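You operate a simulated robot arm through the tools that you are given. There is no shell and no other tool.

You run a simulated robot arm. Do the job below in one go: nothing can be reset, and whatever is moved stays where it is left.

JOB
Prime the dry sauce pump and wipe the smear off the worktop.
Fine: the sauce tub stands under the spout; pump till the first sauce lies in it, two full strokes of it at most; use the blue cloth and lay it back. What is to be rubbed or washed off counts as gone when no trace of it is left.

The check looks at the end state, three seconds after you hand in, the way a careful person would. Anything else that was tipped, shoved, dropped, spilled or broken makes it a failure. Flat cloth is picked up by pressing the open fingertips on it (5 to 10 N) and closing them slowly along it; thin cloth reads only 2 to 8 mm in the jaws.

ROBOT AND FRAMES
A 7-joint arm with a two-finger parallel gripper, fixed in place. Base frame: the origin is at the foot of the arm, x ahead of it, y to its left, z up; the work surface is at about z = 740. Readings come in mm, rad, newtons and seconds.
Its first joint turns from -2.601 to 2.601 rad. Payload 3.5 kg.
The TCP is the grasp point between the finger pads, 23 mm short of the fingertips. In the tool frame z runs along the fingers and y along their closing line. Largest opening 94 mm; finger width 38, thickness 10; the body of the gripper, 54 by 96 mm, starts 39 mm behind the TCP.
Orientation is that of the tool frame in the base frame, as a unit quaternion [x, y, z, w]. With the fingers straight down and closing along the base's y, the tool's x points along the base's -x, its y along +y and its z along -z.

CONTROLS
- The arm moves only by the tool move_arm. Its argument "increments" is a list of rows, each a list of 7 numbers: the shift along the tool's x, y, z in mm, then the turn, a rotation vector about the tool's x, y, z in rad, then the closure, from 0 (fully open) to 1 (shut). In form: [[tx, ty, tz, rx, ry, rz, claw], ...]. A call has 1 to 20 rows; each row shifts and turns the commanded pose from where the row before left it, along the tool's axes as they then stand. Each row takes 0.2 s and may step no farther than 50 mm and 0.15 rad from the row before; otherwise, or with a gripper value out of range, the whole call is refused. Where a pose cannot be reached the arm comes as near as it can. A force on the tool above 40 N (or 10 N above the force at the start of the call, whichever is more), or a blocked arm, ends the call early, and 0.2 s more pass. Each finger travels about 153 mm/s and halts on what it meets, pressing with about 41 N; the grip force reading is that of the motor and also rises with nothing between the fingers. The clock runs only during rows and for 0.2 s after the last one: add rows that do not move to give the fingers time. The reply holds the time, the measured pose of the TCP, the force on the tool along the base axes, the opening and the grip force, in the units named above and with some noise, with the torque about the TCP (base axes, N m) and any sound that the robot's microphone picked up.
- Cameras (640 x 400 px; columns grow to the right, rows downward): "scene" is fixed at [52.4, 650, 1318.8]; the picture's right is [0.12, -0.99, 0.00], its down [-0.51, -0.06, -0.86] and it looks along [0.85, 0.11, -0.51] (base axes); focal length 335 px, centre (320, 200). "wrist" rides on the gripper at [86, 16, -74] in the tool frame; the picture's right is [-0.18, 0.98, 0.00], its down [-0.58, -0.11, -0.81] and it looks along [-0.79, -0.15, 0.59] (tool axes); focal length 243 px, centre (320, 200). There is no depth. A picture from a camera that has moved, and an enlarged one, comes with that camera's place and axes in the base frame and with its lens.
- grab_frame(camera): a new picture of that camera. It takes no simulated time.
- close_up(camera, box): a new picture of the part [left, top, right, bottom] of that camera's present view, enlarged. It takes no simulated time.
- close_job(): hands the job in; it is judged then, once.

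Nothing tells you positions but the pictures and the camera data. Unless the task says otherwise, let go and move clear before handing in.

The tools are called after ">>>" as name(argument=value, ...) on one line, values as JSON. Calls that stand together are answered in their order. move_arm: Moves the arm, as the interface text tells. Its arguments: {"type":"object","properties":{"increments":{"type":"array"}},"required":["increments"]} The other tools are called the same way: grab_frame (camera) takes a picture; close_up (camera, box) takes an enlarged picture of a part of a camera's view; close_job () hands the job in.

At the start:

```text
time_s: 0.0
position: [976.6, 502.1, 1140.4]
orientation: [-0.001, 1.0, 0.0, 0.0]
wrist_force: [0.3, -0.1, 0.7]
torque: [0.02, 0.01, -0.01]
width: 93.9
grip_force: 0.0
```

scene: 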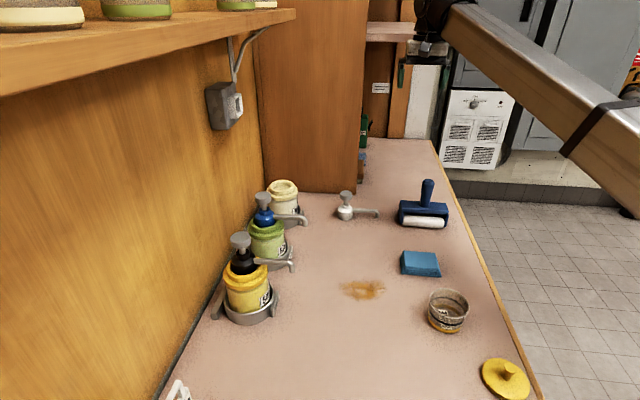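
wrist: 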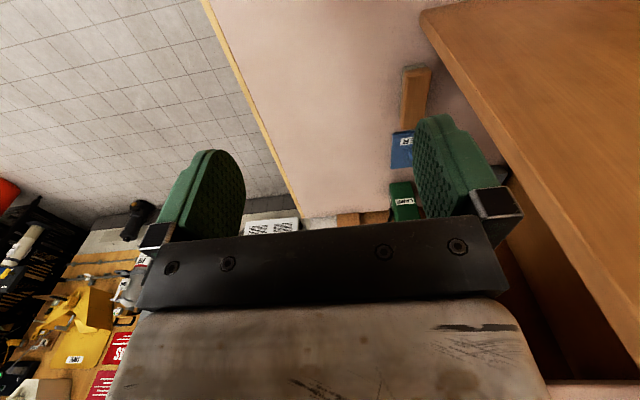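

I see a worktop with three sauce bottles in holders (yellow, green, white), two or three with pump heads, a separate pump head lying by, a blue cloth, a brown smear, a tub, and a roller. I will take enlarged views before moving.

>>> close_up(camera="scene", box=[200, 160, 400, 330])

>>> close_up(camera="scene", box=[330, 160, 540, 400])

>>> close_up(camera="scene", box=[210, 220, 310, 330])

>>> close_up(camera="scene", box=[240, 170, 400, 260])

```text
2.35 times, centred on (300, 245) of scene
camera zoom: at [52.4, 650.0, 1318.8], right [0.12, -0.99, 0.0], down [-0.51, -0.06, -0.86], along [0.85, 0.11, -0.51], focal length 788 px, centre (367, 94)
```

zoom: 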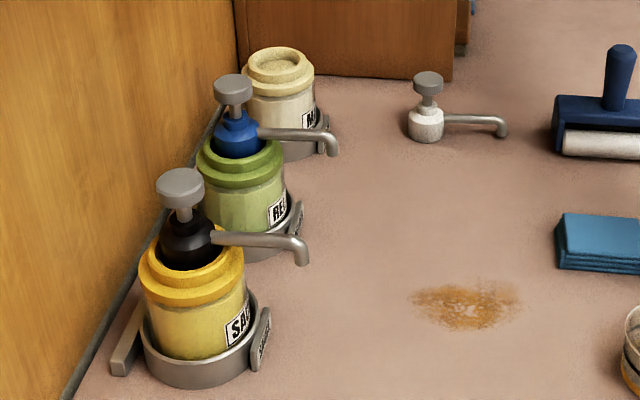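

```text
1.67 times, centred on (435, 280) of scene
camera zoom: at [52.4, 650.0, 1318.8], right [0.12, -0.99, 0.0], down [-0.51, -0.06, -0.86], along [0.85, 0.11, -0.51], focal length 558 px, centre (128, 67)
```

zoom: 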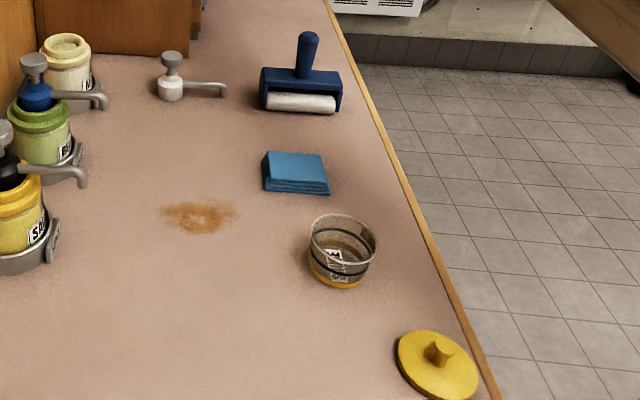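

```text
3.64 times, centred on (260, 275) of scene
camera zoom: at [52.4, 650.0, 1318.8], right [0.12, -0.99, 0.0], down [-0.51, -0.06, -0.86], along [0.85, 0.11, -0.51], focal length 1217 px, centre (538, -73)
```

zoom: 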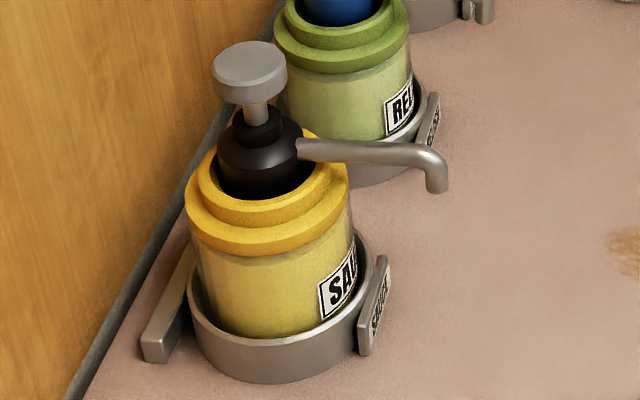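

```text
4.00 times, centred on (320, 215) of scene
camera zoom: at [52.4, 650.0, 1318.8], right [0.12, -0.99, 0.0], down [-0.51, -0.06, -0.86], along [0.85, 0.11, -0.51], focal length 1339 px, centre (320, 140)
```

zoom: 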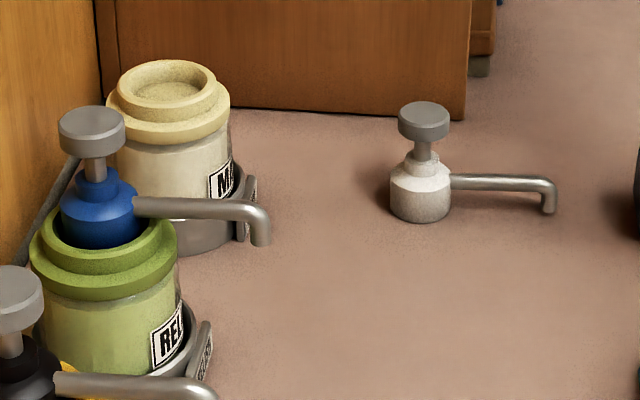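

The "SAUCE" jar is the yellow one with the black pump; the tub stands to the right by the front edge. I will look closer at the tub, cloth, lid and smear.

>>> close_up(camera="scene", box=[415, 280, 481, 340])

>>> close_up(camera="scene", box=[330, 240, 450, 310])

>>> close_up(camera="scene", box=[150, 340, 250, 400])

>>> close_up(camera="scene", box=[0, 0, 300, 130])

>>> close_up(camera="scene", box=[340, 0, 460, 190])

```text
6.67 times, centred on (448, 310) of scene
camera zoom: at [52.4, 650.0, 1318.8], right [0.12, -0.99, 0.0], down [-0.51, -0.06, -0.86], along [0.85, 0.11, -0.51], focal length 2231 px, centre (-533, -533)
```

zoom: 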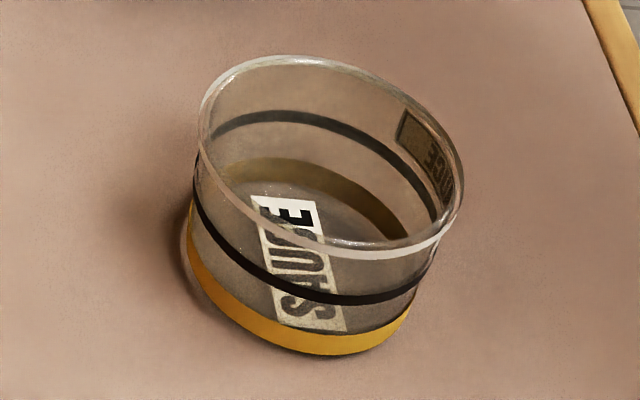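

```text
5.33 times, centred on (390, 275) of scene
camera zoom: at [52.4, 650.0, 1318.8], right [0.12, -0.99, 0.0], down [-0.51, -0.06, -0.86], along [0.85, 0.11, -0.51], focal length 1785 px, centre (-53, -200)
```

zoom: 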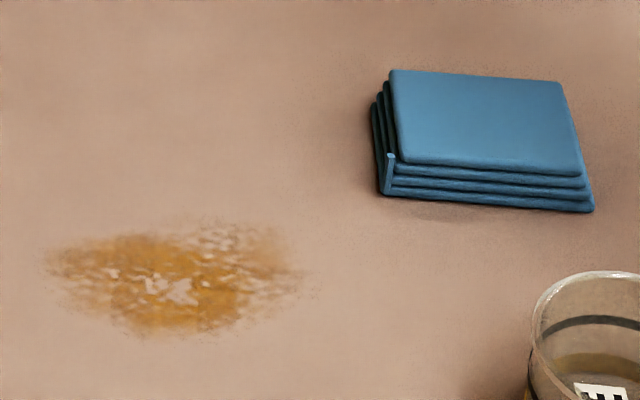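

```text
6.40 times, centred on (200, 370) of scene
camera zoom: at [52.4, 650.0, 1318.8], right [0.12, -0.99, 0.0], down [-0.51, -0.06, -0.86], along [0.85, 0.11, -0.51], focal length 2142 px, centre (1088, -888)
```

zoom: 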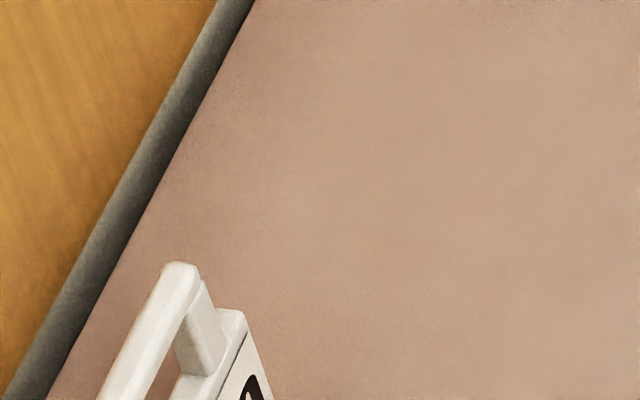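

```text
2.13 times, centred on (150, 65) of scene
camera zoom: at [52.4, 650.0, 1318.8], right [0.12, -0.99, 0.0], down [-0.51, -0.06, -0.86], along [0.85, 0.11, -0.51], focal length 714 px, centre (683, 488)
```

zoom: 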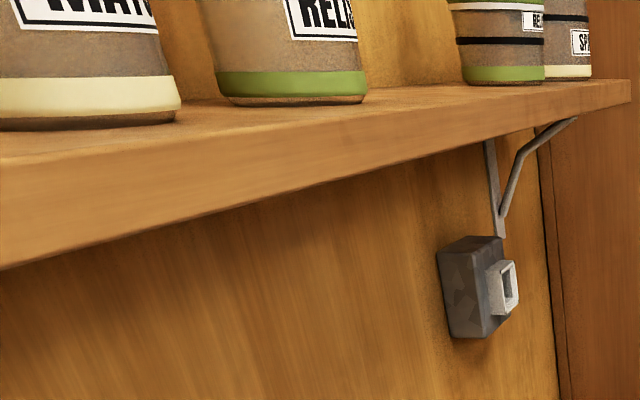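

```text
2.11 times, centred on (400, 95) of scene
camera zoom: at [52.4, 650.0, 1318.8], right [0.12, -0.99, 0.0], down [-0.51, -0.06, -0.86], along [0.85, 0.11, -0.51], focal length 705 px, centre (152, 421)
```

zoom: 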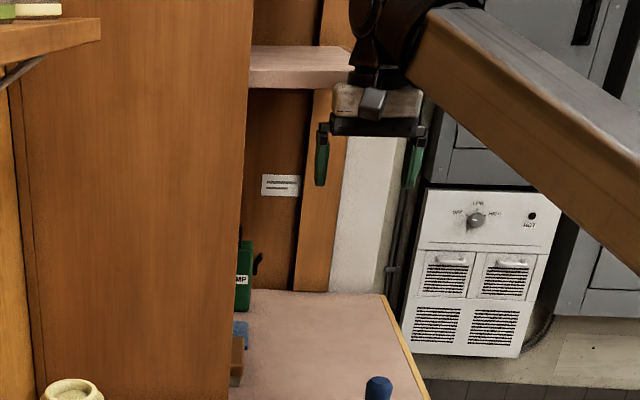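

The scene camera gives me estimates: smear around (615, 620), blue cloth pad around (715, 480), tub around (563, 416), sauce pump knob around (532, 860, 940) with its spout tip near (533, 765, 865). I'll pull the arm back above the worktop for a wrist view before doing anything.

>>> move_arm(increments=[[28.8, 4.9, 7, 0, 0, 0, 0], [28.8, 4.9, 7, 0, 0, 0, 0], [28.8, 4.9, 7, 0, 0, 0, 0], [28.8, 4.9, 7, 0, 0, 0, 0], [28.8, 4.9, 7, 0, 0, 0, 0], [28.8, 4.9, 7, 0, 0, 0, 0], [28.8, 4.9, 7, 0, 0, 0, 0], [28.8, 4.9, 7, 0, 0, 0, 0], [28.8, 4.9, 7, 0, 0, 0, 0], [28.8, 4.9, 7, 0, 0, 0, 0], [28.8, 4.9, 7, 0, 0, 0, 0], [28.8, 4.9, 7, 0, 0, 0, 0], [28.8, 4.9, 7, 0, 0, 0, 0], [28.8, 4.9, 7, 0, 0, 0, 0], [28.8, 4.9, 7, 0, 0, 0, 0], [28.8, 4.9, 7, 0, 0, 0, 0], [28.8, 4.9, 7, 0, 0, 0, 0], [28.8, 4.9, 7, 0, 0, 0, 0], [28.8, 4.9, 7, 0, 0, 0, 0], [28.8, 4.9, 7, 0, 0, 0, 0]])

>>> grab_frame(camera="wrist")

>>> grab_frame(camera="scene")

```text
time_s: 4.2
position: [399.8, 597.4, 1001.8]
orientation: [0.001, 1.0, 0.001, 0.0]
wrist_force: [0.2, -0.3, 0.1]
torque: [-0.01, 0.03, -0.01]
width: 94.0
grip_force: 0.1
```

```text
taken
camera wrist: at [313.3, 614.0, 1077.7], right [0.19, 0.98, 0.0], down [0.58, -0.11, 0.81], along [0.79, -0.15, -0.59], focal length 243 px, centre (320, 200)
```

wrist: 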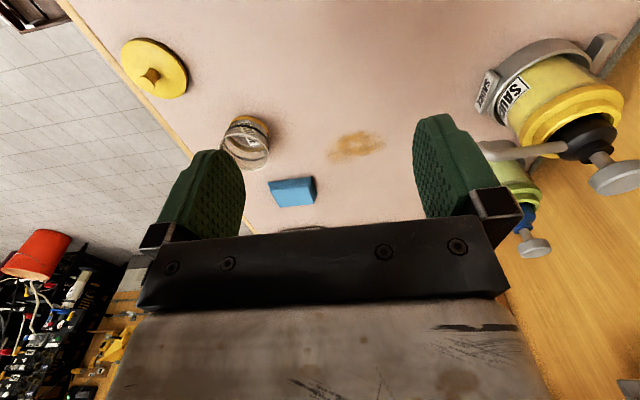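

```text
taken
```

scene: 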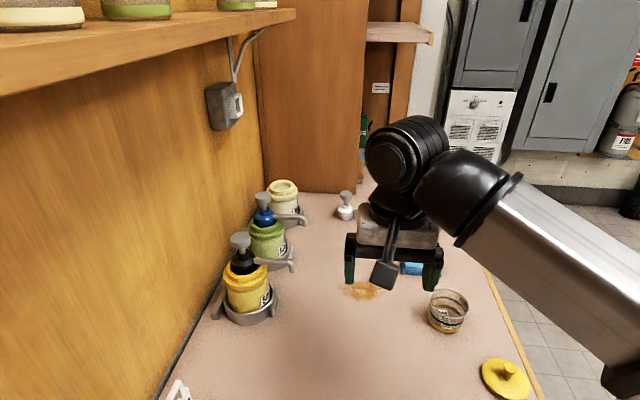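

The views agree with my estimates within about 8 mm. I'll zoom into the wrist view to refine tub, cloth and pump.

>>> close_up(camera="wrist", box=[210, 100, 330, 220])

>>> close_up(camera="wrist", box=[470, 20, 640, 220])

>>> close_up(camera="wrist", box=[310, 110, 410, 180])

```text
3.33 times, centred on (270, 160) of wrist
camera zoom: at [313.3, 614.0, 1077.7], right [0.19, 0.98, 0.0], down [0.58, -0.11, 0.81], along [0.79, -0.15, -0.59], focal length 809 px, centre (487, 333)
```

zoom: 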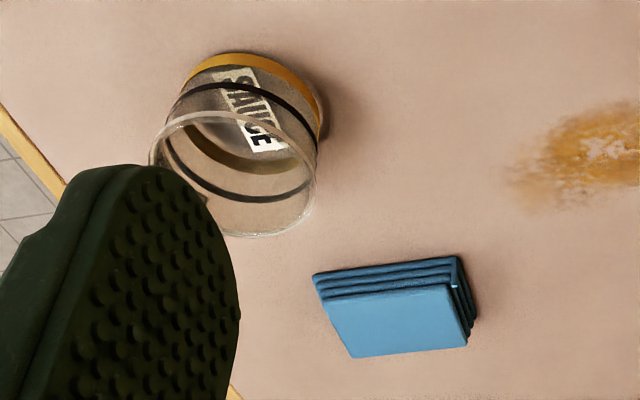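

```text
2.00 times, centred on (555, 120) of wrist
camera zoom: at [313.3, 614.0, 1077.7], right [0.19, 0.98, 0.0], down [0.58, -0.11, 0.81], along [0.79, -0.15, -0.59], focal length 485 px, centre (-150, 360)
```

zoom: 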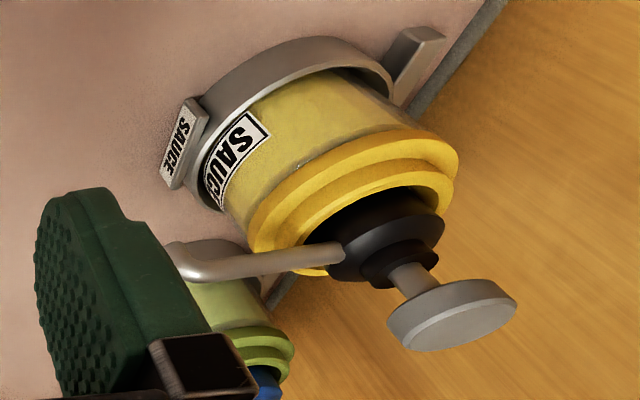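

```text
5.71 times, centred on (360, 145) of wrist
camera zoom: at [313.3, 614.0, 1077.7], right [0.19, 0.98, 0.0], down [0.58, -0.11, 0.81], along [0.79, -0.15, -0.59], focal length 1386 px, centre (91, 514)
```

zoom: 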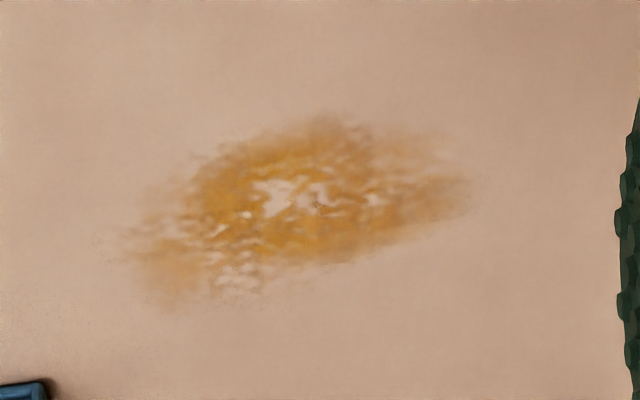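

Corrected figures: tub about (555, 447) with rim around z 790, cloth pad about x 688–752 and y 430–525, smear centred about (620, 621). Next I turn the wrist 90° so its camera faces the sauce pump.

>>> move_arm(increments=[[-40, -9.25, 10, 0, 0, 0, 0], [-40, -9.25, 10, 0, 0, 0, 0], [-40, -9.25, 10, 0, 0, 0, 0], [-40, -9.25, 10, 0, 0, 0, 0], [0, 0, 0, 0, 0, -0.1428, 0], [0, 0, 0, 0, 0, -0.1428, 0], [0, 0, 0, 0, 0, -0.1428, 0], [0, 0, 0, 0, 0, -0.1428, 0], [0, 0, 0, 0, 0, -0.1428, 0], [0, 0, 0, 0, 0, -0.1428, 0], [0, 0, 0, 0, 0, -0.1428, 0], [0, 0, 0, 0, 0, -0.1428, 0], [0, 0, 0, 0, 0, -0.1428, 0], [0, 0, 0, 0, 0, -0.1428, 0], [0, 0, 0, 0, 0, -0.1428, 0]])

>>> grab_frame(camera="wrist")

>>> grab_frame(camera="scene")

```text
time_s: 7.4
position: [560.4, 563.6, 961.4]
orientation: [0.708, -0.706, 0.0, 0.0]
wrist_force: [0.6, 0.7, 0.2]
torque: [-0.01, -0.01, 0.02]
width: 93.7
grip_force: 0.1
```

```text
taken
camera wrist: at [543.8, 475.5, 1037.1], right [-0.98, 0.18, 0.0], down [0.11, 0.58, 0.81], along [0.15, 0.79, -0.59], focal length 243 px, centre (320, 200)
```

wrist: 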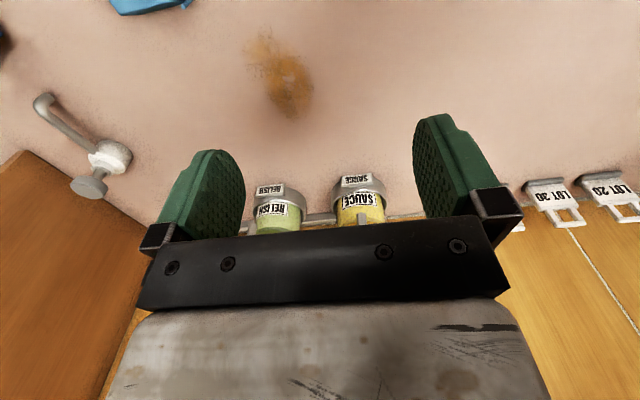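

```text
taken
```

scene: 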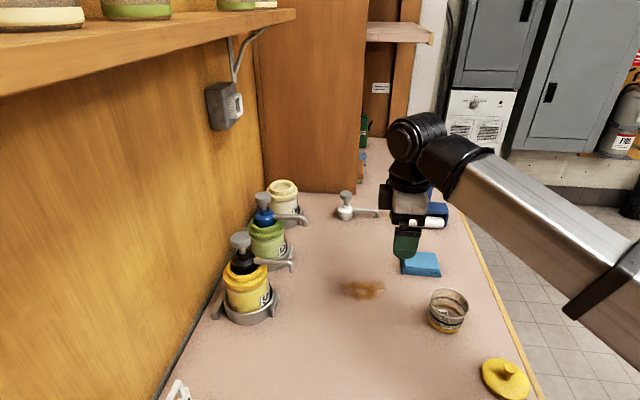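

The gripper body hides the pump heads from this side, but the holders and jars show. I'll zoom in on them.

>>> close_up(camera="wrist", box=[240, 160, 420, 240])

>>> close_up(camera="scene", box=[225, 225, 305, 275])

>>> close_up(camera="scene", box=[205, 275, 300, 335])

```text
3.56 times, centred on (330, 200) of wrist
camera zoom: at [543.8, 475.5, 1037.1], right [-0.98, 0.18, 0.0], down [0.11, 0.58, 0.81], along [0.15, 0.79, -0.59], focal length 863 px, centre (284, 200)
```

zoom: 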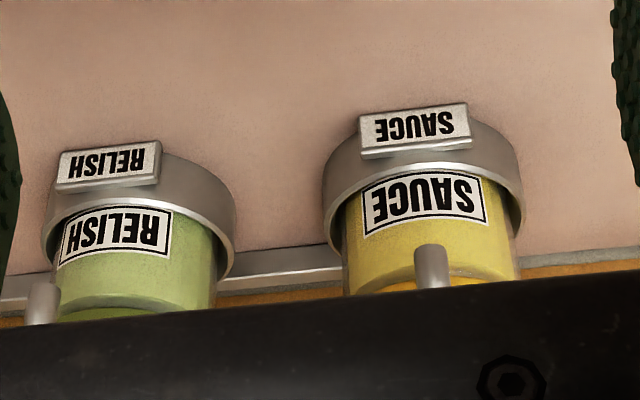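

```text
8.00 times, centred on (265, 250) of scene
camera zoom: at [52.4, 650.0, 1318.8], right [0.12, -0.99, 0.0], down [-0.51, -0.06, -0.86], along [0.85, 0.11, -0.51], focal length 2678 px, centre (760, -200)
```

zoom: 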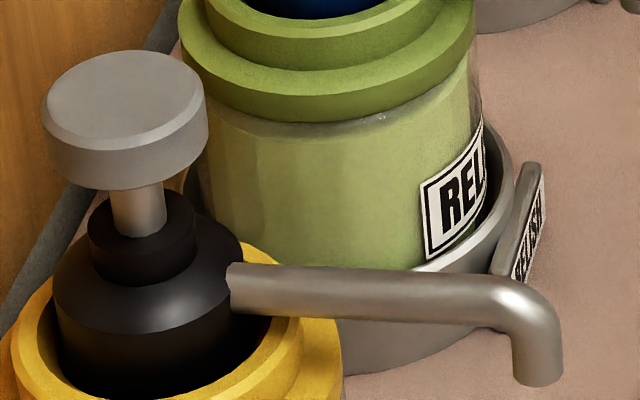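

```text
6.67 times, centred on (252, 305) of scene
camera zoom: at [52.4, 650.0, 1318.8], right [0.12, -0.99, 0.0], down [-0.51, -0.06, -0.86], along [0.85, 0.11, -0.51], focal length 2231 px, centre (770, -500)
```

zoom: 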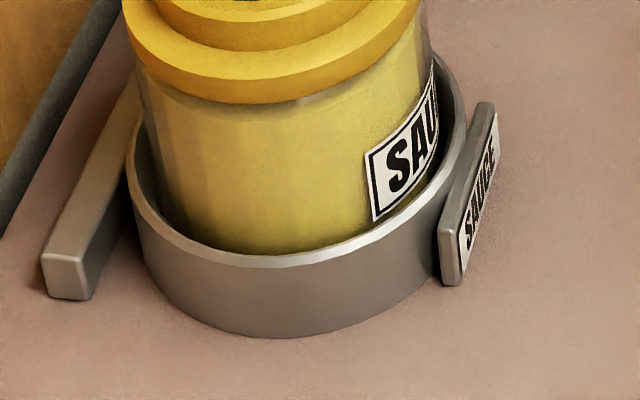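

The spout outlet works out to about (539, 766, 855) and the jar axis to about (538, 866), with the holder plate reaching to y≈805, so the tub should stand near (539, 757). I'll approach the tub with the gripper leaning 0.55 rad, so the hand stays clear of the spout when placing it.

>>> move_arm(increments=[[43.5, 1.85, 22, 0, 0, 0, 0], [43.5, 1.85, 22, 0, 0, 0, 0], [43.5, 1.85, 22, 0, 0, 0, 0], [43.5, 1.85, 22, 0, 0, 0, 0], [0, 0, 0, 0, -0.1375, 0, 0], [0, 0, 0, 0, -0.1375, 0, 0], [0, 0, 0, 0, -0.1375, 0, 0], [0, 0, 0, 0, -0.1375, 0, 0], [0, 0, 0, 0, 0, 0, 0]])

>>> grab_frame(camera="wrist")

>>> grab_frame(camera="scene")

```text
time_s: 9.4
position: [552.0, 389.0, 873.1]
orientation: [-0.68, 0.681, 0.192, 0.192]
wrist_force: [0.5, -0.3, 0.5]
torque: [-0.01, -0.01, 0.0]
width: 93.9
grip_force: 0.1
```

```text
taken
camera wrist: at [535.3, 274.9, 891.9], right [-0.98, 0.16, 0.1], down [0.11, 0.07, 0.99], along [0.15, 0.98, -0.09], focal length 243 px, centre (320, 200)
```

wrist: 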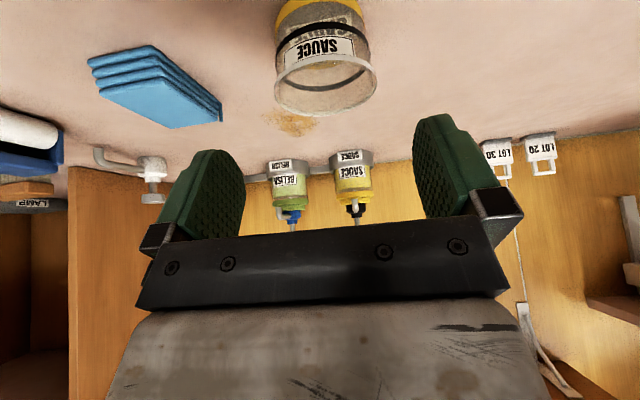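

```text
taken
```

scene: 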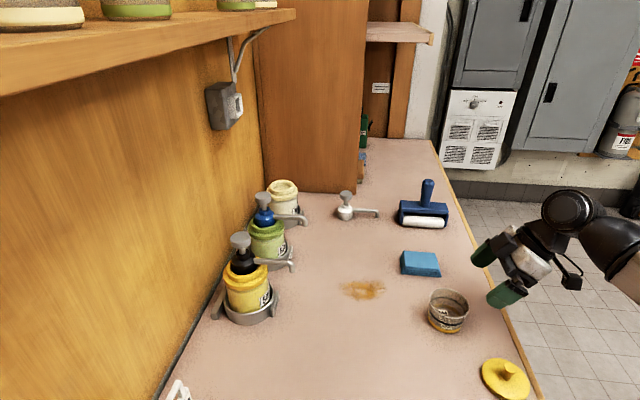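

The tub is ahead of the open fingers; I'll zoom to fix its centre and width before closing in.

>>> close_up(camera="wrist", box=[255, 0, 395, 130])

>>> close_up(camera="scene", box=[415, 220, 575, 340])

```text
3.08 times, centred on (325, 65) of wrist
camera zoom: at [535.3, 274.9, 891.9], right [-0.98, 0.16, 0.1], down [0.11, 0.07, 0.99], along [0.15, 0.98, -0.09], focal length 746 px, centre (305, 615)
```

zoom: 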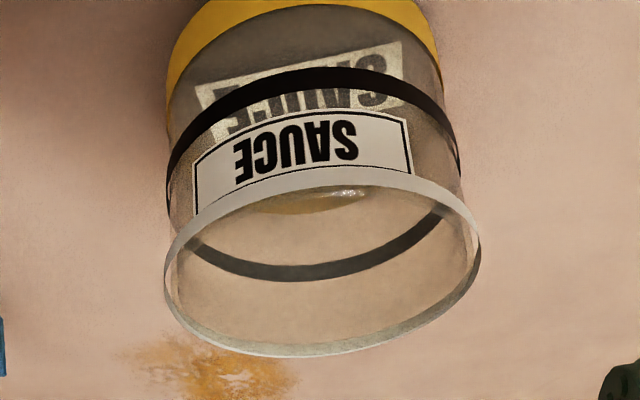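

```text
3.33 times, centred on (495, 280) of scene
camera zoom: at [52.4, 650.0, 1318.8], right [0.12, -0.99, 0.0], down [-0.51, -0.06, -0.86], along [0.85, 0.11, -0.51], focal length 1116 px, centre (-263, -67)
```

zoom: 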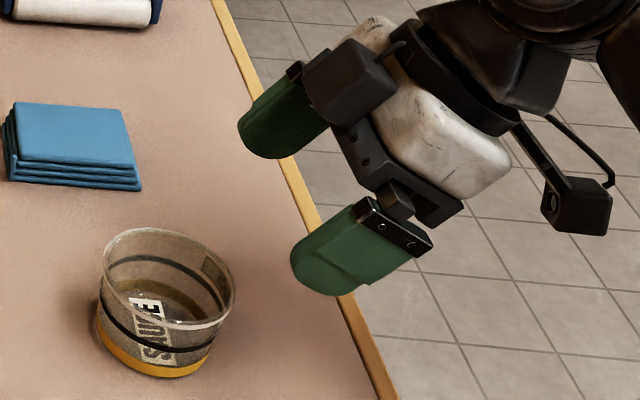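

The tub centre comes out at about (549.5, 447.5), diameter about 80 mm, so the fingers have about 7 mm of room per side. I'll advance most of the way along the tool axis and check.

>>> move_arm(increments=[[0, 2.5, 20, 0, 0, 0, 0], [-0.6, 0, 25, 0, 0, 0, 0], [-0.6, 0, 20, 0, 0, 0, 0], [0, 0, 0, 0, 0, 0, 0]])

>>> grab_frame(camera="wrist")

>>> close_up(camera="scene", box=[415, 220, 575, 340])

```text
time_s: 10.4
position: [548.4, 423.9, 818.7]
orientation: [-0.679, 0.682, 0.19, 0.193]
wrist_force: [-0.5, 0.0, -0.4]
torque: [0.05, -0.02, -0.01]
width: 94.0
grip_force: 0.0
```

```text
taken
camera wrist: at [532.7, 310.6, 837.7], right [-0.98, 0.16, 0.1], down [0.11, 0.07, 0.99], along [0.15, 0.98, -0.09], focal length 243 px, centre (320, 200)
```

wrist: 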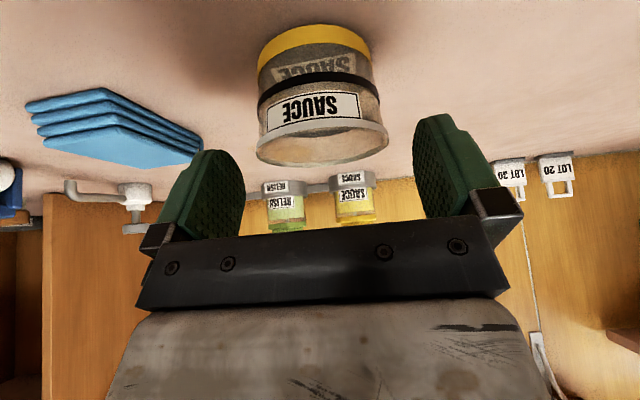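

```text
3.33 times, centred on (495, 280) of scene
camera zoom: at [52.4, 650.0, 1318.8], right [0.12, -0.99, 0.0], down [-0.51, -0.06, -0.86], along [0.85, 0.11, -0.51], focal length 1116 px, centre (-263, -67)
```

zoom: 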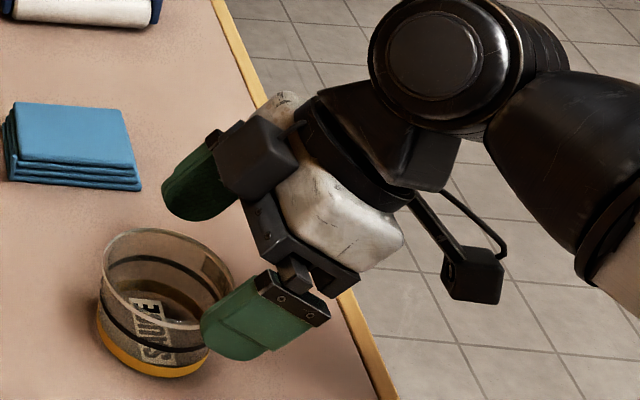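

The tub is centred between the fingers at about (549.5, 450). I'll go in the last 46 mm and check before closing.

>>> move_arm(increments=[[-0.7, -0.4, 16, 0, 0, 0, 0], [-0.7, -0.4, 16, 0, 0, 0, 0], [-0.6, -0.3, 14.6, 0, 0, 0, 0], [0, 0, 0, 0, 0, 0, 0]])

>>> grab_frame(camera="wrist")

>>> close_up(camera="scene", box=[400, 260, 520, 340])

```text
time_s: 11.4
position: [550.6, 449.3, 779.0]
orientation: [0.681, -0.68, -0.192, -0.192]
wrist_force: [-0.4, -0.5, 0.2]
torque: [0.02, -0.05, 0.02]
width: 94.1
grip_force: 0.1
```

```text
taken
camera wrist: at [533.6, 335.8, 798.0], right [-0.98, 0.16, 0.1], down [0.11, 0.07, 0.99], along [0.15, 0.98, -0.09], focal length 243 px, centre (320, 200)
```

wrist: 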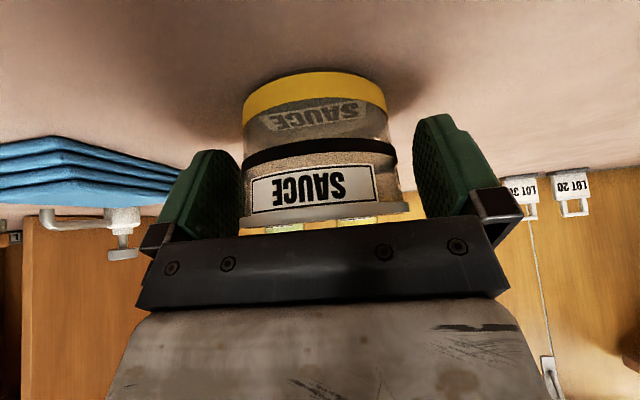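

```text
5.00 times, centred on (460, 300) of scene
camera zoom: at [52.4, 650.0, 1318.8], right [0.12, -0.99, 0.0], down [-0.51, -0.06, -0.86], along [0.85, 0.11, -0.51], focal length 1673 px, centre (-380, -300)
```

zoom: 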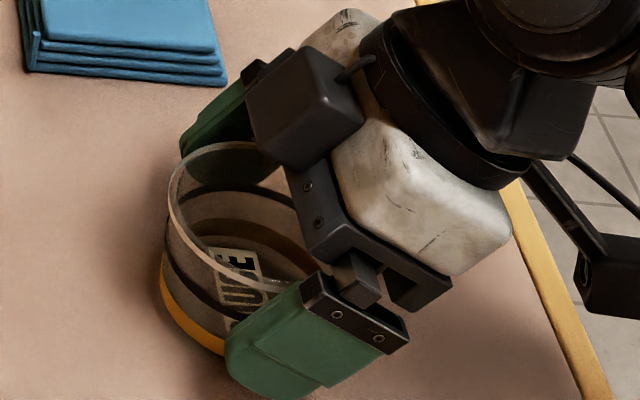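

The tub sits between the fingers with a gap on both sides. I'll close gently in small steps.

>>> move_arm(increments=[[0, 0, 0, 0, 0, 0, 0.05], [0, 0, 0, 0, 0, 0, 0.09], [0, 0, 0, 0, 0, 0, 0.12], [0, 0, 0, 0, 0, 0, 0.14], [0, 0, 0, 0, 0, 0, 0.16], [0, 0, 0, 0, 0, 0, 0.18], [0, 0, 0, 0, 0, 0, 0.2], [0, 0, 0, 0, 0, 0, 0.2]])

>>> grab_frame(camera="wrist")

>>> close_up(camera="scene", box=[400, 260, 520, 340])

```text
time_s: 13.2
position: [549.8, 448.0, 778.7]
orientation: [0.681, -0.68, -0.192, -0.192]
wrist_force: [0.5, 0.5, -0.5]
torque: [0.0, 0.0, -0.03]
width: 75.4
grip_force: 0.0
```

```text
taken
camera wrist: at [533.5, 335.8, 798.1], right [-0.98, 0.16, 0.1], down [0.11, 0.07, 0.99], along [0.15, 0.98, -0.09], focal length 243 px, centre (320, 200)
```

wrist: 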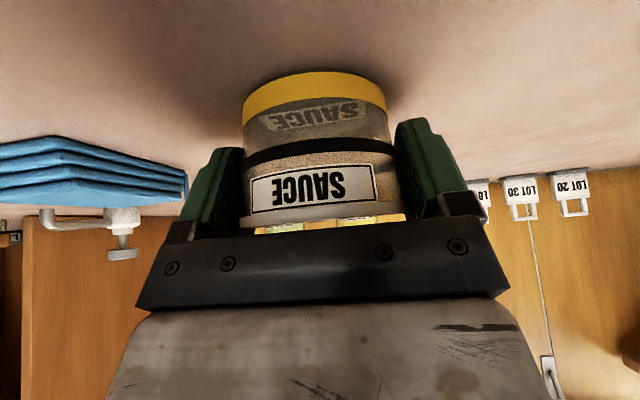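

```text
5.00 times, centred on (460, 300) of scene
camera zoom: at [52.4, 650.0, 1318.8], right [0.12, -0.99, 0.0], down [-0.51, -0.06, -0.86], along [0.85, 0.11, -0.51], focal length 1673 px, centre (-380, -300)
```

zoom: 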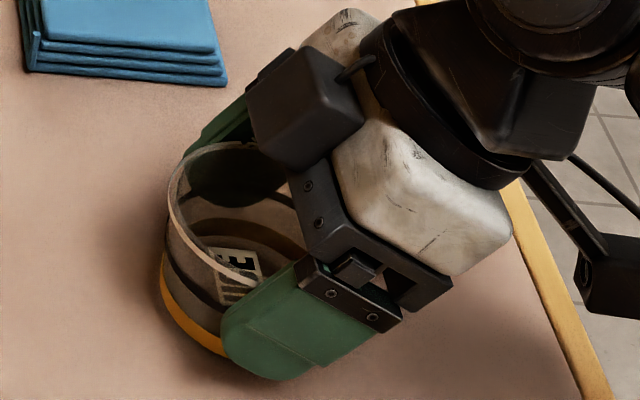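

At 75 mm there is still no contact. I'll keep closing in small steps.

>>> move_arm(increments=[[0, 0, 0, 0, 0, 0, 0.215], [0, 0, 0, 0, 0, 0, 0.23], [0, 0, 0, 0, 0, 0, 0.245], [0, 0, 0, 0, 0, 0, 0.26], [0, 0, 0, 0, 0, 0, 0.275], [0, 0, 0, 0, 0, 0, 0.275]])

>>> close_up(camera="scene", box=[400, 260, 520, 340])

>>> grab_frame(camera="wrist")

```text
time_s: 14.6
position: [550.4, 448.1, 779.8]
orientation: [0.681, -0.68, -0.192, -0.191]
wrist_force: [-0.5, -0.2, 0.6]
torque: [0.0, -0.03, 0.01]
width: 71.5
grip_force: 40.8
```

```text
5.00 times, centred on (460, 300) of scene
camera zoom: at [52.4, 650.0, 1318.8], right [0.12, -0.99, 0.0], down [-0.51, -0.06, -0.86], along [0.85, 0.11, -0.51], focal length 1673 px, centre (-380, -300)
```

zoom: 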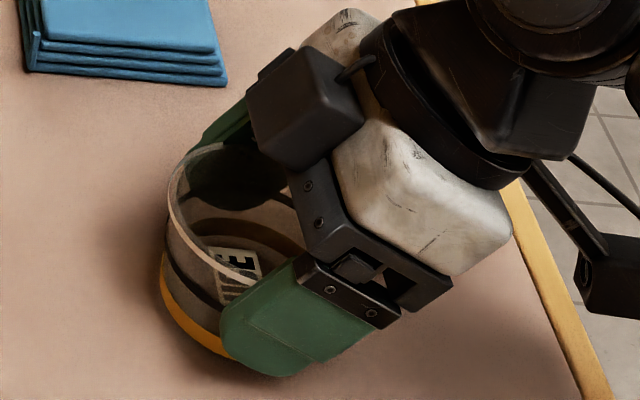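

```text
taken
camera wrist: at [533.5, 335.8, 798.1], right [-0.98, 0.16, 0.1], down [0.11, 0.07, 0.99], along [0.15, 0.98, -0.09], focal length 243 px, centre (320, 200)
```

wrist: 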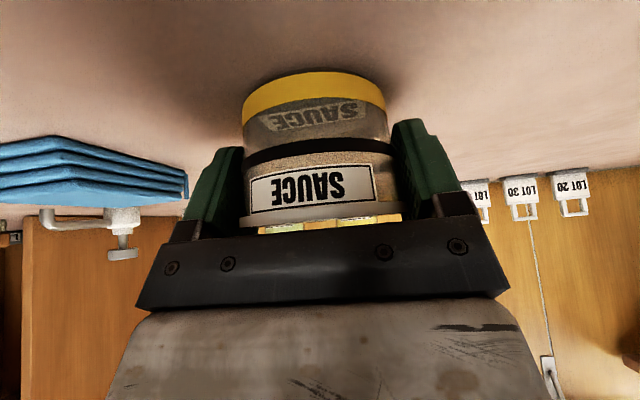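

The gripper now holds the tub at 71.5 mm with about 41 N. I'll lift it a little and check that it stays upright and seated.

>>> move_arm(increments=[[-5.2, 0, -8.5, 0, 0, 0, 0.3], [-10.5, 0, -17, 0, 0, 0, 0.3], [-15.7, 0, -25.6, 0, 0, 0, 0.3], [0, 0, 0, 0, 0, 0, 0.3]])

>>> grab_frame(camera="wrist")

>>> close_up(camera="scene", box=[380, 220, 540, 340])

```text
time_s: 15.6
position: [551.0, 450.2, 841.5]
orientation: [-0.68, 0.681, 0.192, 0.192]
wrist_force: [0.4, -0.1, -0.7]
torque: [0.02, -0.01, 0.02]
width: 65.8
grip_force: 0.2
```

```text
taken
camera wrist: at [533.6, 336.6, 860.6], right [-0.98, 0.16, 0.1], down [0.11, 0.07, 0.99], along [0.15, 0.98, -0.09], focal length 243 px, centre (320, 200)
```

wrist: 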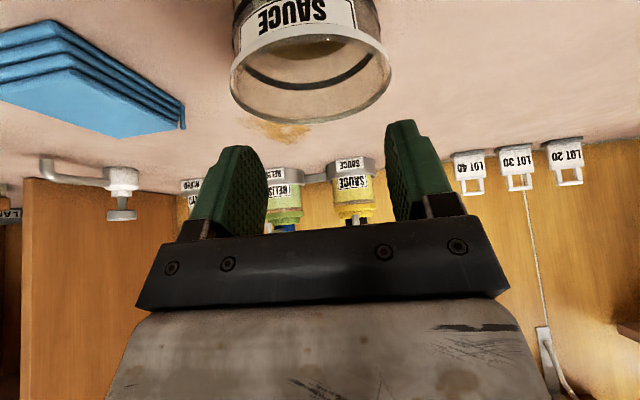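

```text
3.33 times, centred on (460, 280) of scene
camera zoom: at [52.4, 650.0, 1318.8], right [0.12, -0.99, 0.0], down [-0.51, -0.06, -0.86], along [0.85, 0.11, -0.51], focal length 1116 px, centre (-147, -67)
```

zoom: 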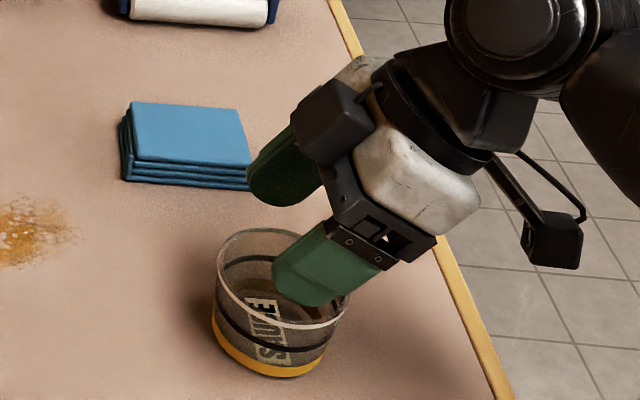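

The tub slipped out of the grip and still stands where it was, upright. I'll look closely at its shape and my fingers before choosing a better hold.

>>> close_up(camera="wrist", box=[210, 0, 410, 130])

>>> close_up(camera="scene", box=[410, 260, 490, 340])

>>> close_up(camera="wrist", box=[160, 100, 500, 260])

```text
3.08 times, centred on (310, 65) of wrist
camera zoom: at [533.6, 336.6, 860.6], right [-0.98, 0.16, 0.1], down [0.11, 0.07, 0.99], along [0.15, 0.98, -0.09], focal length 746 px, centre (351, 615)
```

zoom: 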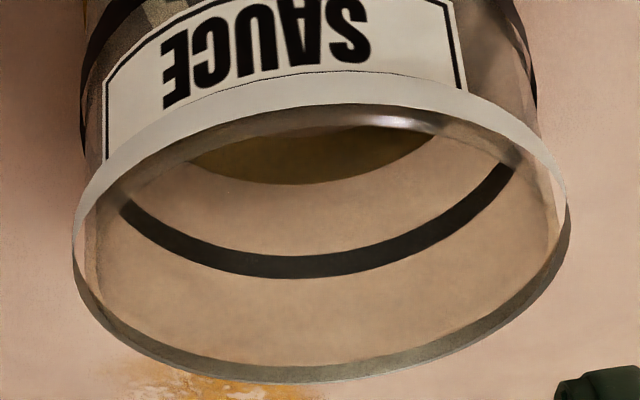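

```text
5.00 times, centred on (450, 300) of scene
camera zoom: at [52.4, 650.0, 1318.8], right [0.12, -0.99, 0.0], down [-0.51, -0.06, -0.86], along [0.85, 0.11, -0.51], focal length 1673 px, centre (-330, -300)
```

zoom: 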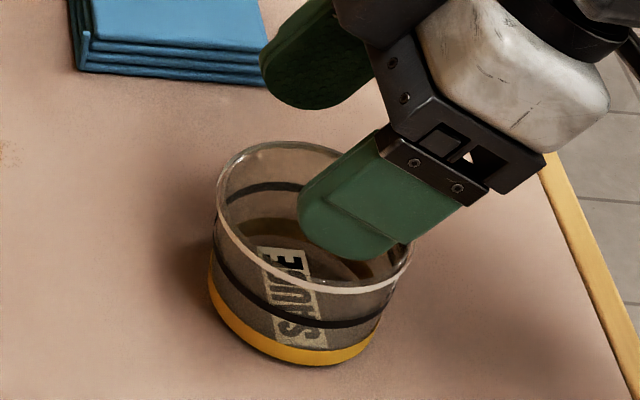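

```text
1.88 times, centred on (330, 180) of wrist
camera zoom: at [533.6, 336.6, 860.6], right [-0.98, 0.16, 0.1], down [0.11, 0.07, 0.99], along [0.15, 0.98, -0.09], focal length 457 px, centre (301, 238)
```

zoom: 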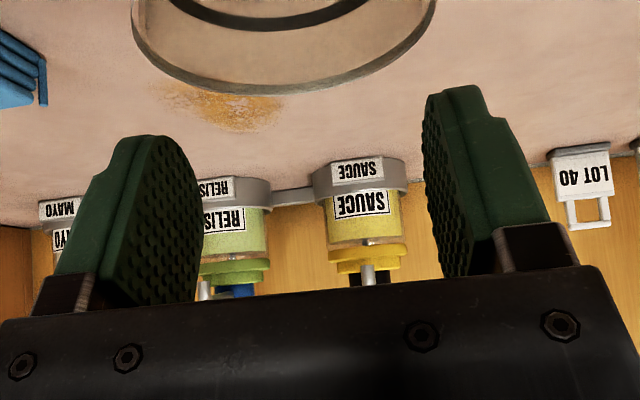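

The wall is tapered and the pads only held it lightly, so instead I'll pinch the tub's wall on the robot-near (−x) side: one finger inside, one outside, still leaning. First I back off to a pre-grasp point with the fingers opened to 50 mm.

>>> move_arm(increments=[[0, 0, -14, 0, 0, 0, 0.3], [16.6, 18.75, 0, 0, 0, 0, 0.4], [16.6, 18.75, 0, 0, 0, 0, 0.468], [0, 0, 0, 0, 0, 0, 0.468]])

>>> grab_frame(camera="wrist")

>>> close_up(camera="scene", box=[390, 240, 530, 340])

```text
time_s: 16.6
position: [512.9, 414.3, 833.4]
orientation: [-0.68, 0.681, 0.192, 0.192]
wrist_force: [0.2, -0.1, 0.2]
torque: [0.0, 0.01, -0.01]
width: 49.9
grip_force: 0.0
```

```text
taken
camera wrist: at [496.9, 300.4, 853.5], right [-0.98, 0.16, 0.1], down [0.11, 0.07, 0.99], along [0.15, 0.98, -0.09], focal length 243 px, centre (320, 200)
```

wrist: 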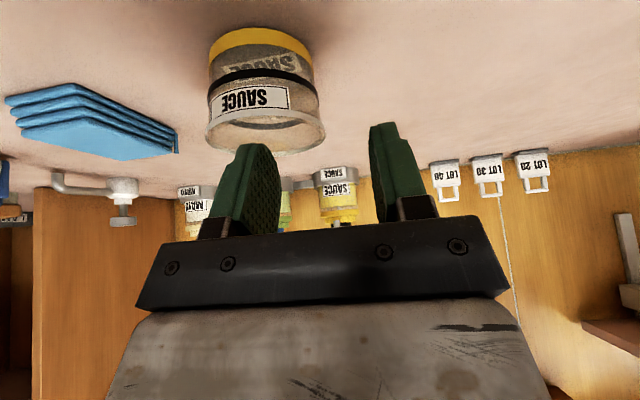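

```text
4.00 times, centred on (460, 290) of scene
camera zoom: at [52.4, 650.0, 1318.8], right [0.12, -0.99, 0.0], down [-0.51, -0.06, -0.86], along [0.85, 0.11, -0.51], focal length 1339 px, centre (-240, -160)
```

zoom: 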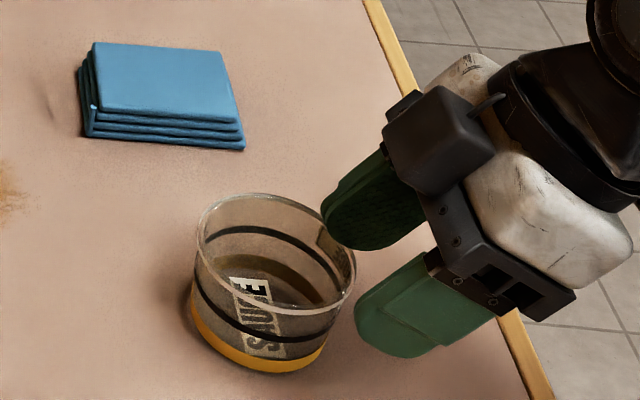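

The tub is confirmed at about (551, 448). I'll slide in 60 mm along the tool so one finger enters the tub and the other stays outside.

>>> move_arm(increments=[[0, 0, 15, 0, 0, 0, 0.468], [0, 0, 15, 0, 0, 0, 0.468], [0, 0, 15, 0, 0, 0, 0.468], [0, 0, 13, 0, 0, 0, 0.468], [0, 0, 0, 0, 0, 0, 0.468]])

>>> grab_frame(camera="wrist")

>>> close_up(camera="scene", box=[390, 240, 530, 340])

```text
time_s: 17.1
position: [515.6, 421.9, 822.6]
orientation: [-0.68, 0.68, 0.191, 0.197]
wrist_force: [-2.0, -5.7, 27.1]
torque: [-0.3, -0.85, -0.16]
width: 49.2
grip_force: 0.1
stopped in row 2: the force on the tool passed its limit at 67 N (the readings are from after the stop); the commanded pose is now the measured one
```

```text
taken
camera wrist: at [497.7, 307.8, 841.8], right [-0.98, 0.16, 0.09], down [0.1, 0.07, 0.99], along [0.15, 0.98, -0.08], focal length 243 px, centre (320, 200)
```

wrist: 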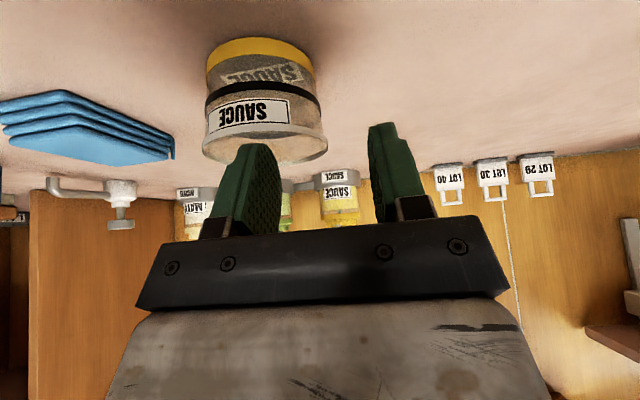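

```text
4.00 times, centred on (460, 290) of scene
camera zoom: at [52.4, 650.0, 1318.8], right [0.12, -0.99, 0.0], down [-0.51, -0.06, -0.86], along [0.85, 0.11, -0.51], focal length 1339 px, centre (-240, -160)
```

zoom: 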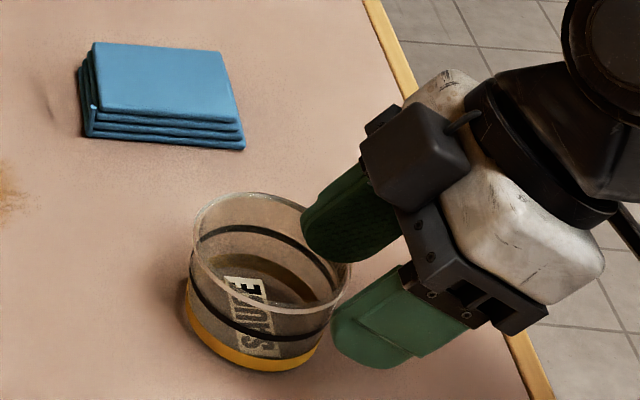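

The inner finger's corner touched the near rim and nudged the tub a few mm; it's still upright. Re-measuring from the tub's base, its centre is nearer (553, 458), so I back off and realign about 10 mm farther before going in again.

>>> move_arm(increments=[[0, 0, -12, 0, 0, 0, 0.468], [-8.3, 0.6, 0, 0, 0, 0, 0.468], [0, 0, 0, 0, 0, 0, 0.468]])

>>> grab_frame(camera="wrist")

>>> close_up(camera="wrist", box=[180, 10, 350, 180])

>>> close_up(camera="scene", box=[390, 240, 530, 340])

```text
time_s: 17.9
position: [515.0, 422.4, 836.4]
orientation: [-0.68, 0.68, 0.191, 0.196]
wrist_force: [-0.1, 0.1, 0.3]
torque: [0.01, -0.01, 0.0]
width: 50.1
grip_force: 0.0
```

```text
taken
camera wrist: at [497.7, 308.8, 855.7], right [-0.98, 0.16, 0.09], down [0.1, 0.07, 0.99], along [0.15, 0.98, -0.08], focal length 243 px, centre (320, 200)
```

wrist: 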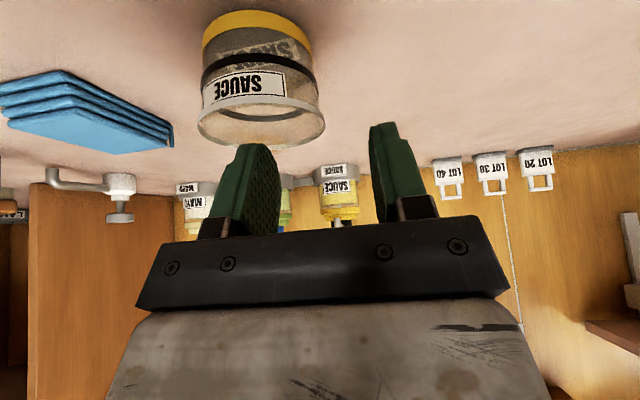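

```text
2.35 times, centred on (265, 95) of wrist
camera zoom: at [497.7, 308.8, 855.7], right [-0.98, 0.16, 0.09], down [0.1, 0.07, 0.99], along [0.15, 0.98, -0.08], focal length 571 px, centre (449, 447)
```

zoom: 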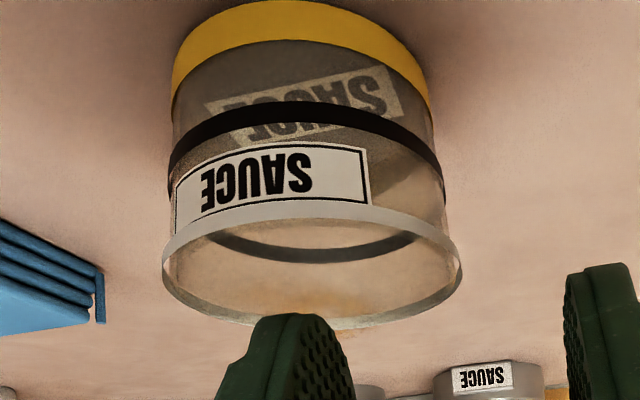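

```text
4.00 times, centred on (460, 290) of scene
camera zoom: at [52.4, 650.0, 1318.8], right [0.12, -0.99, 0.0], down [-0.51, -0.06, -0.86], along [0.85, 0.11, -0.51], focal length 1339 px, centre (-240, -160)
```

zoom: 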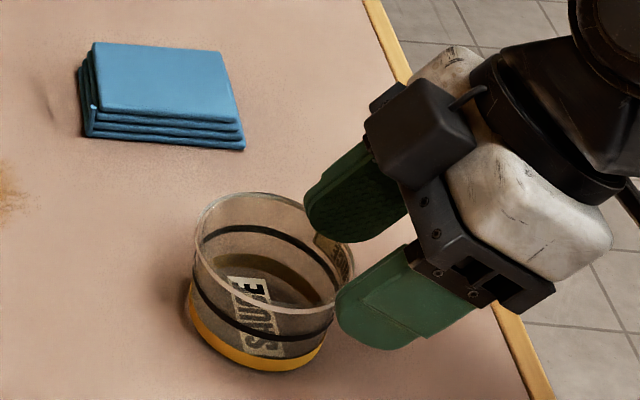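

The tub now measures about (556, 456) with the rim near z 792; the inner finger should have about 7 mm of room on each side. Going in again in small steps.

>>> move_arm(increments=[[0, -3, 0, 0, 0, 0, 0.468], [0, 0, 12, 0, 0, 0, 0.468], [0, 0, 12, 0, 0, 0, 0.468], [0, 0, 0, 0, 0, 0, 0.468]])

>>> grab_frame(camera="wrist")

>>> close_up(camera="scene", box=[390, 240, 530, 340])

```text
time_s: 18.9
position: [517.0, 434.8, 815.9]
orientation: [0.68, -0.68, -0.192, -0.196]
wrist_force: [0.3, -0.5, 0.2]
torque: [0.03, 0.01, -0.05]
width: 50.2
grip_force: 0.0
```

```text
taken
camera wrist: at [500.5, 320.8, 835.5], right [-0.98, 0.16, 0.09], down [0.1, 0.07, 0.99], along [0.15, 0.98, -0.08], focal length 243 px, centre (320, 200)
```

wrist: 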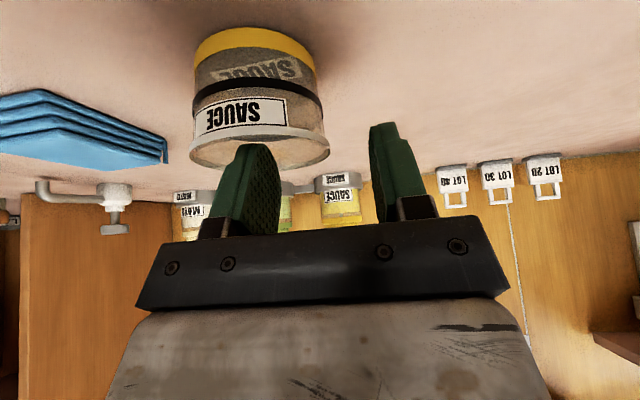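

```text
4.00 times, centred on (460, 290) of scene
camera zoom: at [52.4, 650.0, 1318.8], right [0.12, -0.99, 0.0], down [-0.51, -0.06, -0.86], along [0.85, 0.11, -0.51], focal length 1339 px, centre (-240, -160)
```

zoom: 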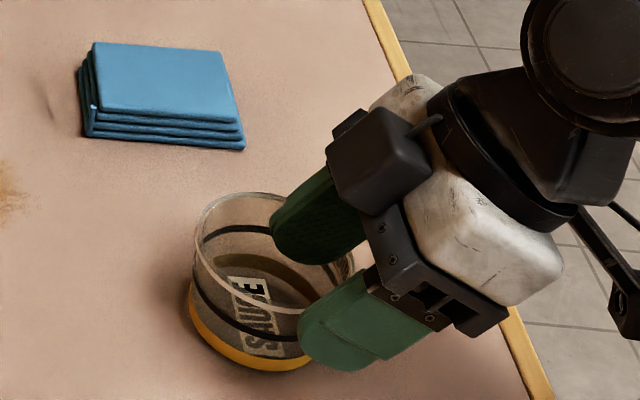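

The inner finger has passed the rim without touching. I continue 36 mm deeper.

>>> move_arm(increments=[[0, 0, 9, 0, 0, 0, 0.468], [0, 0, 9, 0, 0, 0, 0.468], [0, 0, 9, 0, 0, 0, 0.468], [0, 0, 8, 0, 0, 0, 0.468], [0, 0, 0, 0, 0, 0, 0.468]])

>>> grab_frame(camera="wrist")

>>> close_up(camera="scene", box=[390, 240, 530, 340])

```text
time_s: 20.1
position: [517.7, 453.8, 786.3]
orientation: [-0.679, 0.681, 0.191, 0.196]
wrist_force: [0.7, -0.5, -0.6]
torque: [0.0, 0.02, 0.0]
width: 49.8
grip_force: 0.0
```

```text
taken
camera wrist: at [500.7, 340.2, 805.0], right [-0.98, 0.16, 0.09], down [0.1, 0.07, 0.99], along [0.15, 0.98, -0.08], focal length 243 px, centre (320, 200)
```

wrist: 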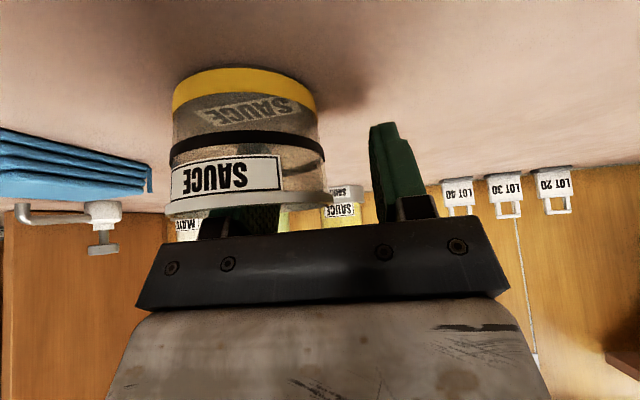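

```text
4.00 times, centred on (460, 290) of scene
camera zoom: at [52.4, 650.0, 1318.8], right [0.12, -0.99, 0.0], down [-0.51, -0.06, -0.86], along [0.85, 0.11, -0.51], focal length 1339 px, centre (-240, -160)
```

zoom: 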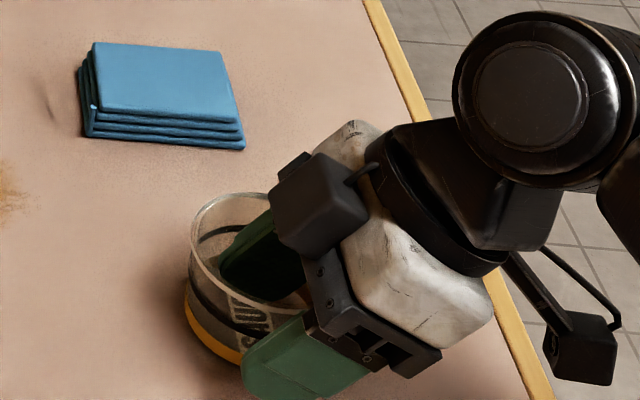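

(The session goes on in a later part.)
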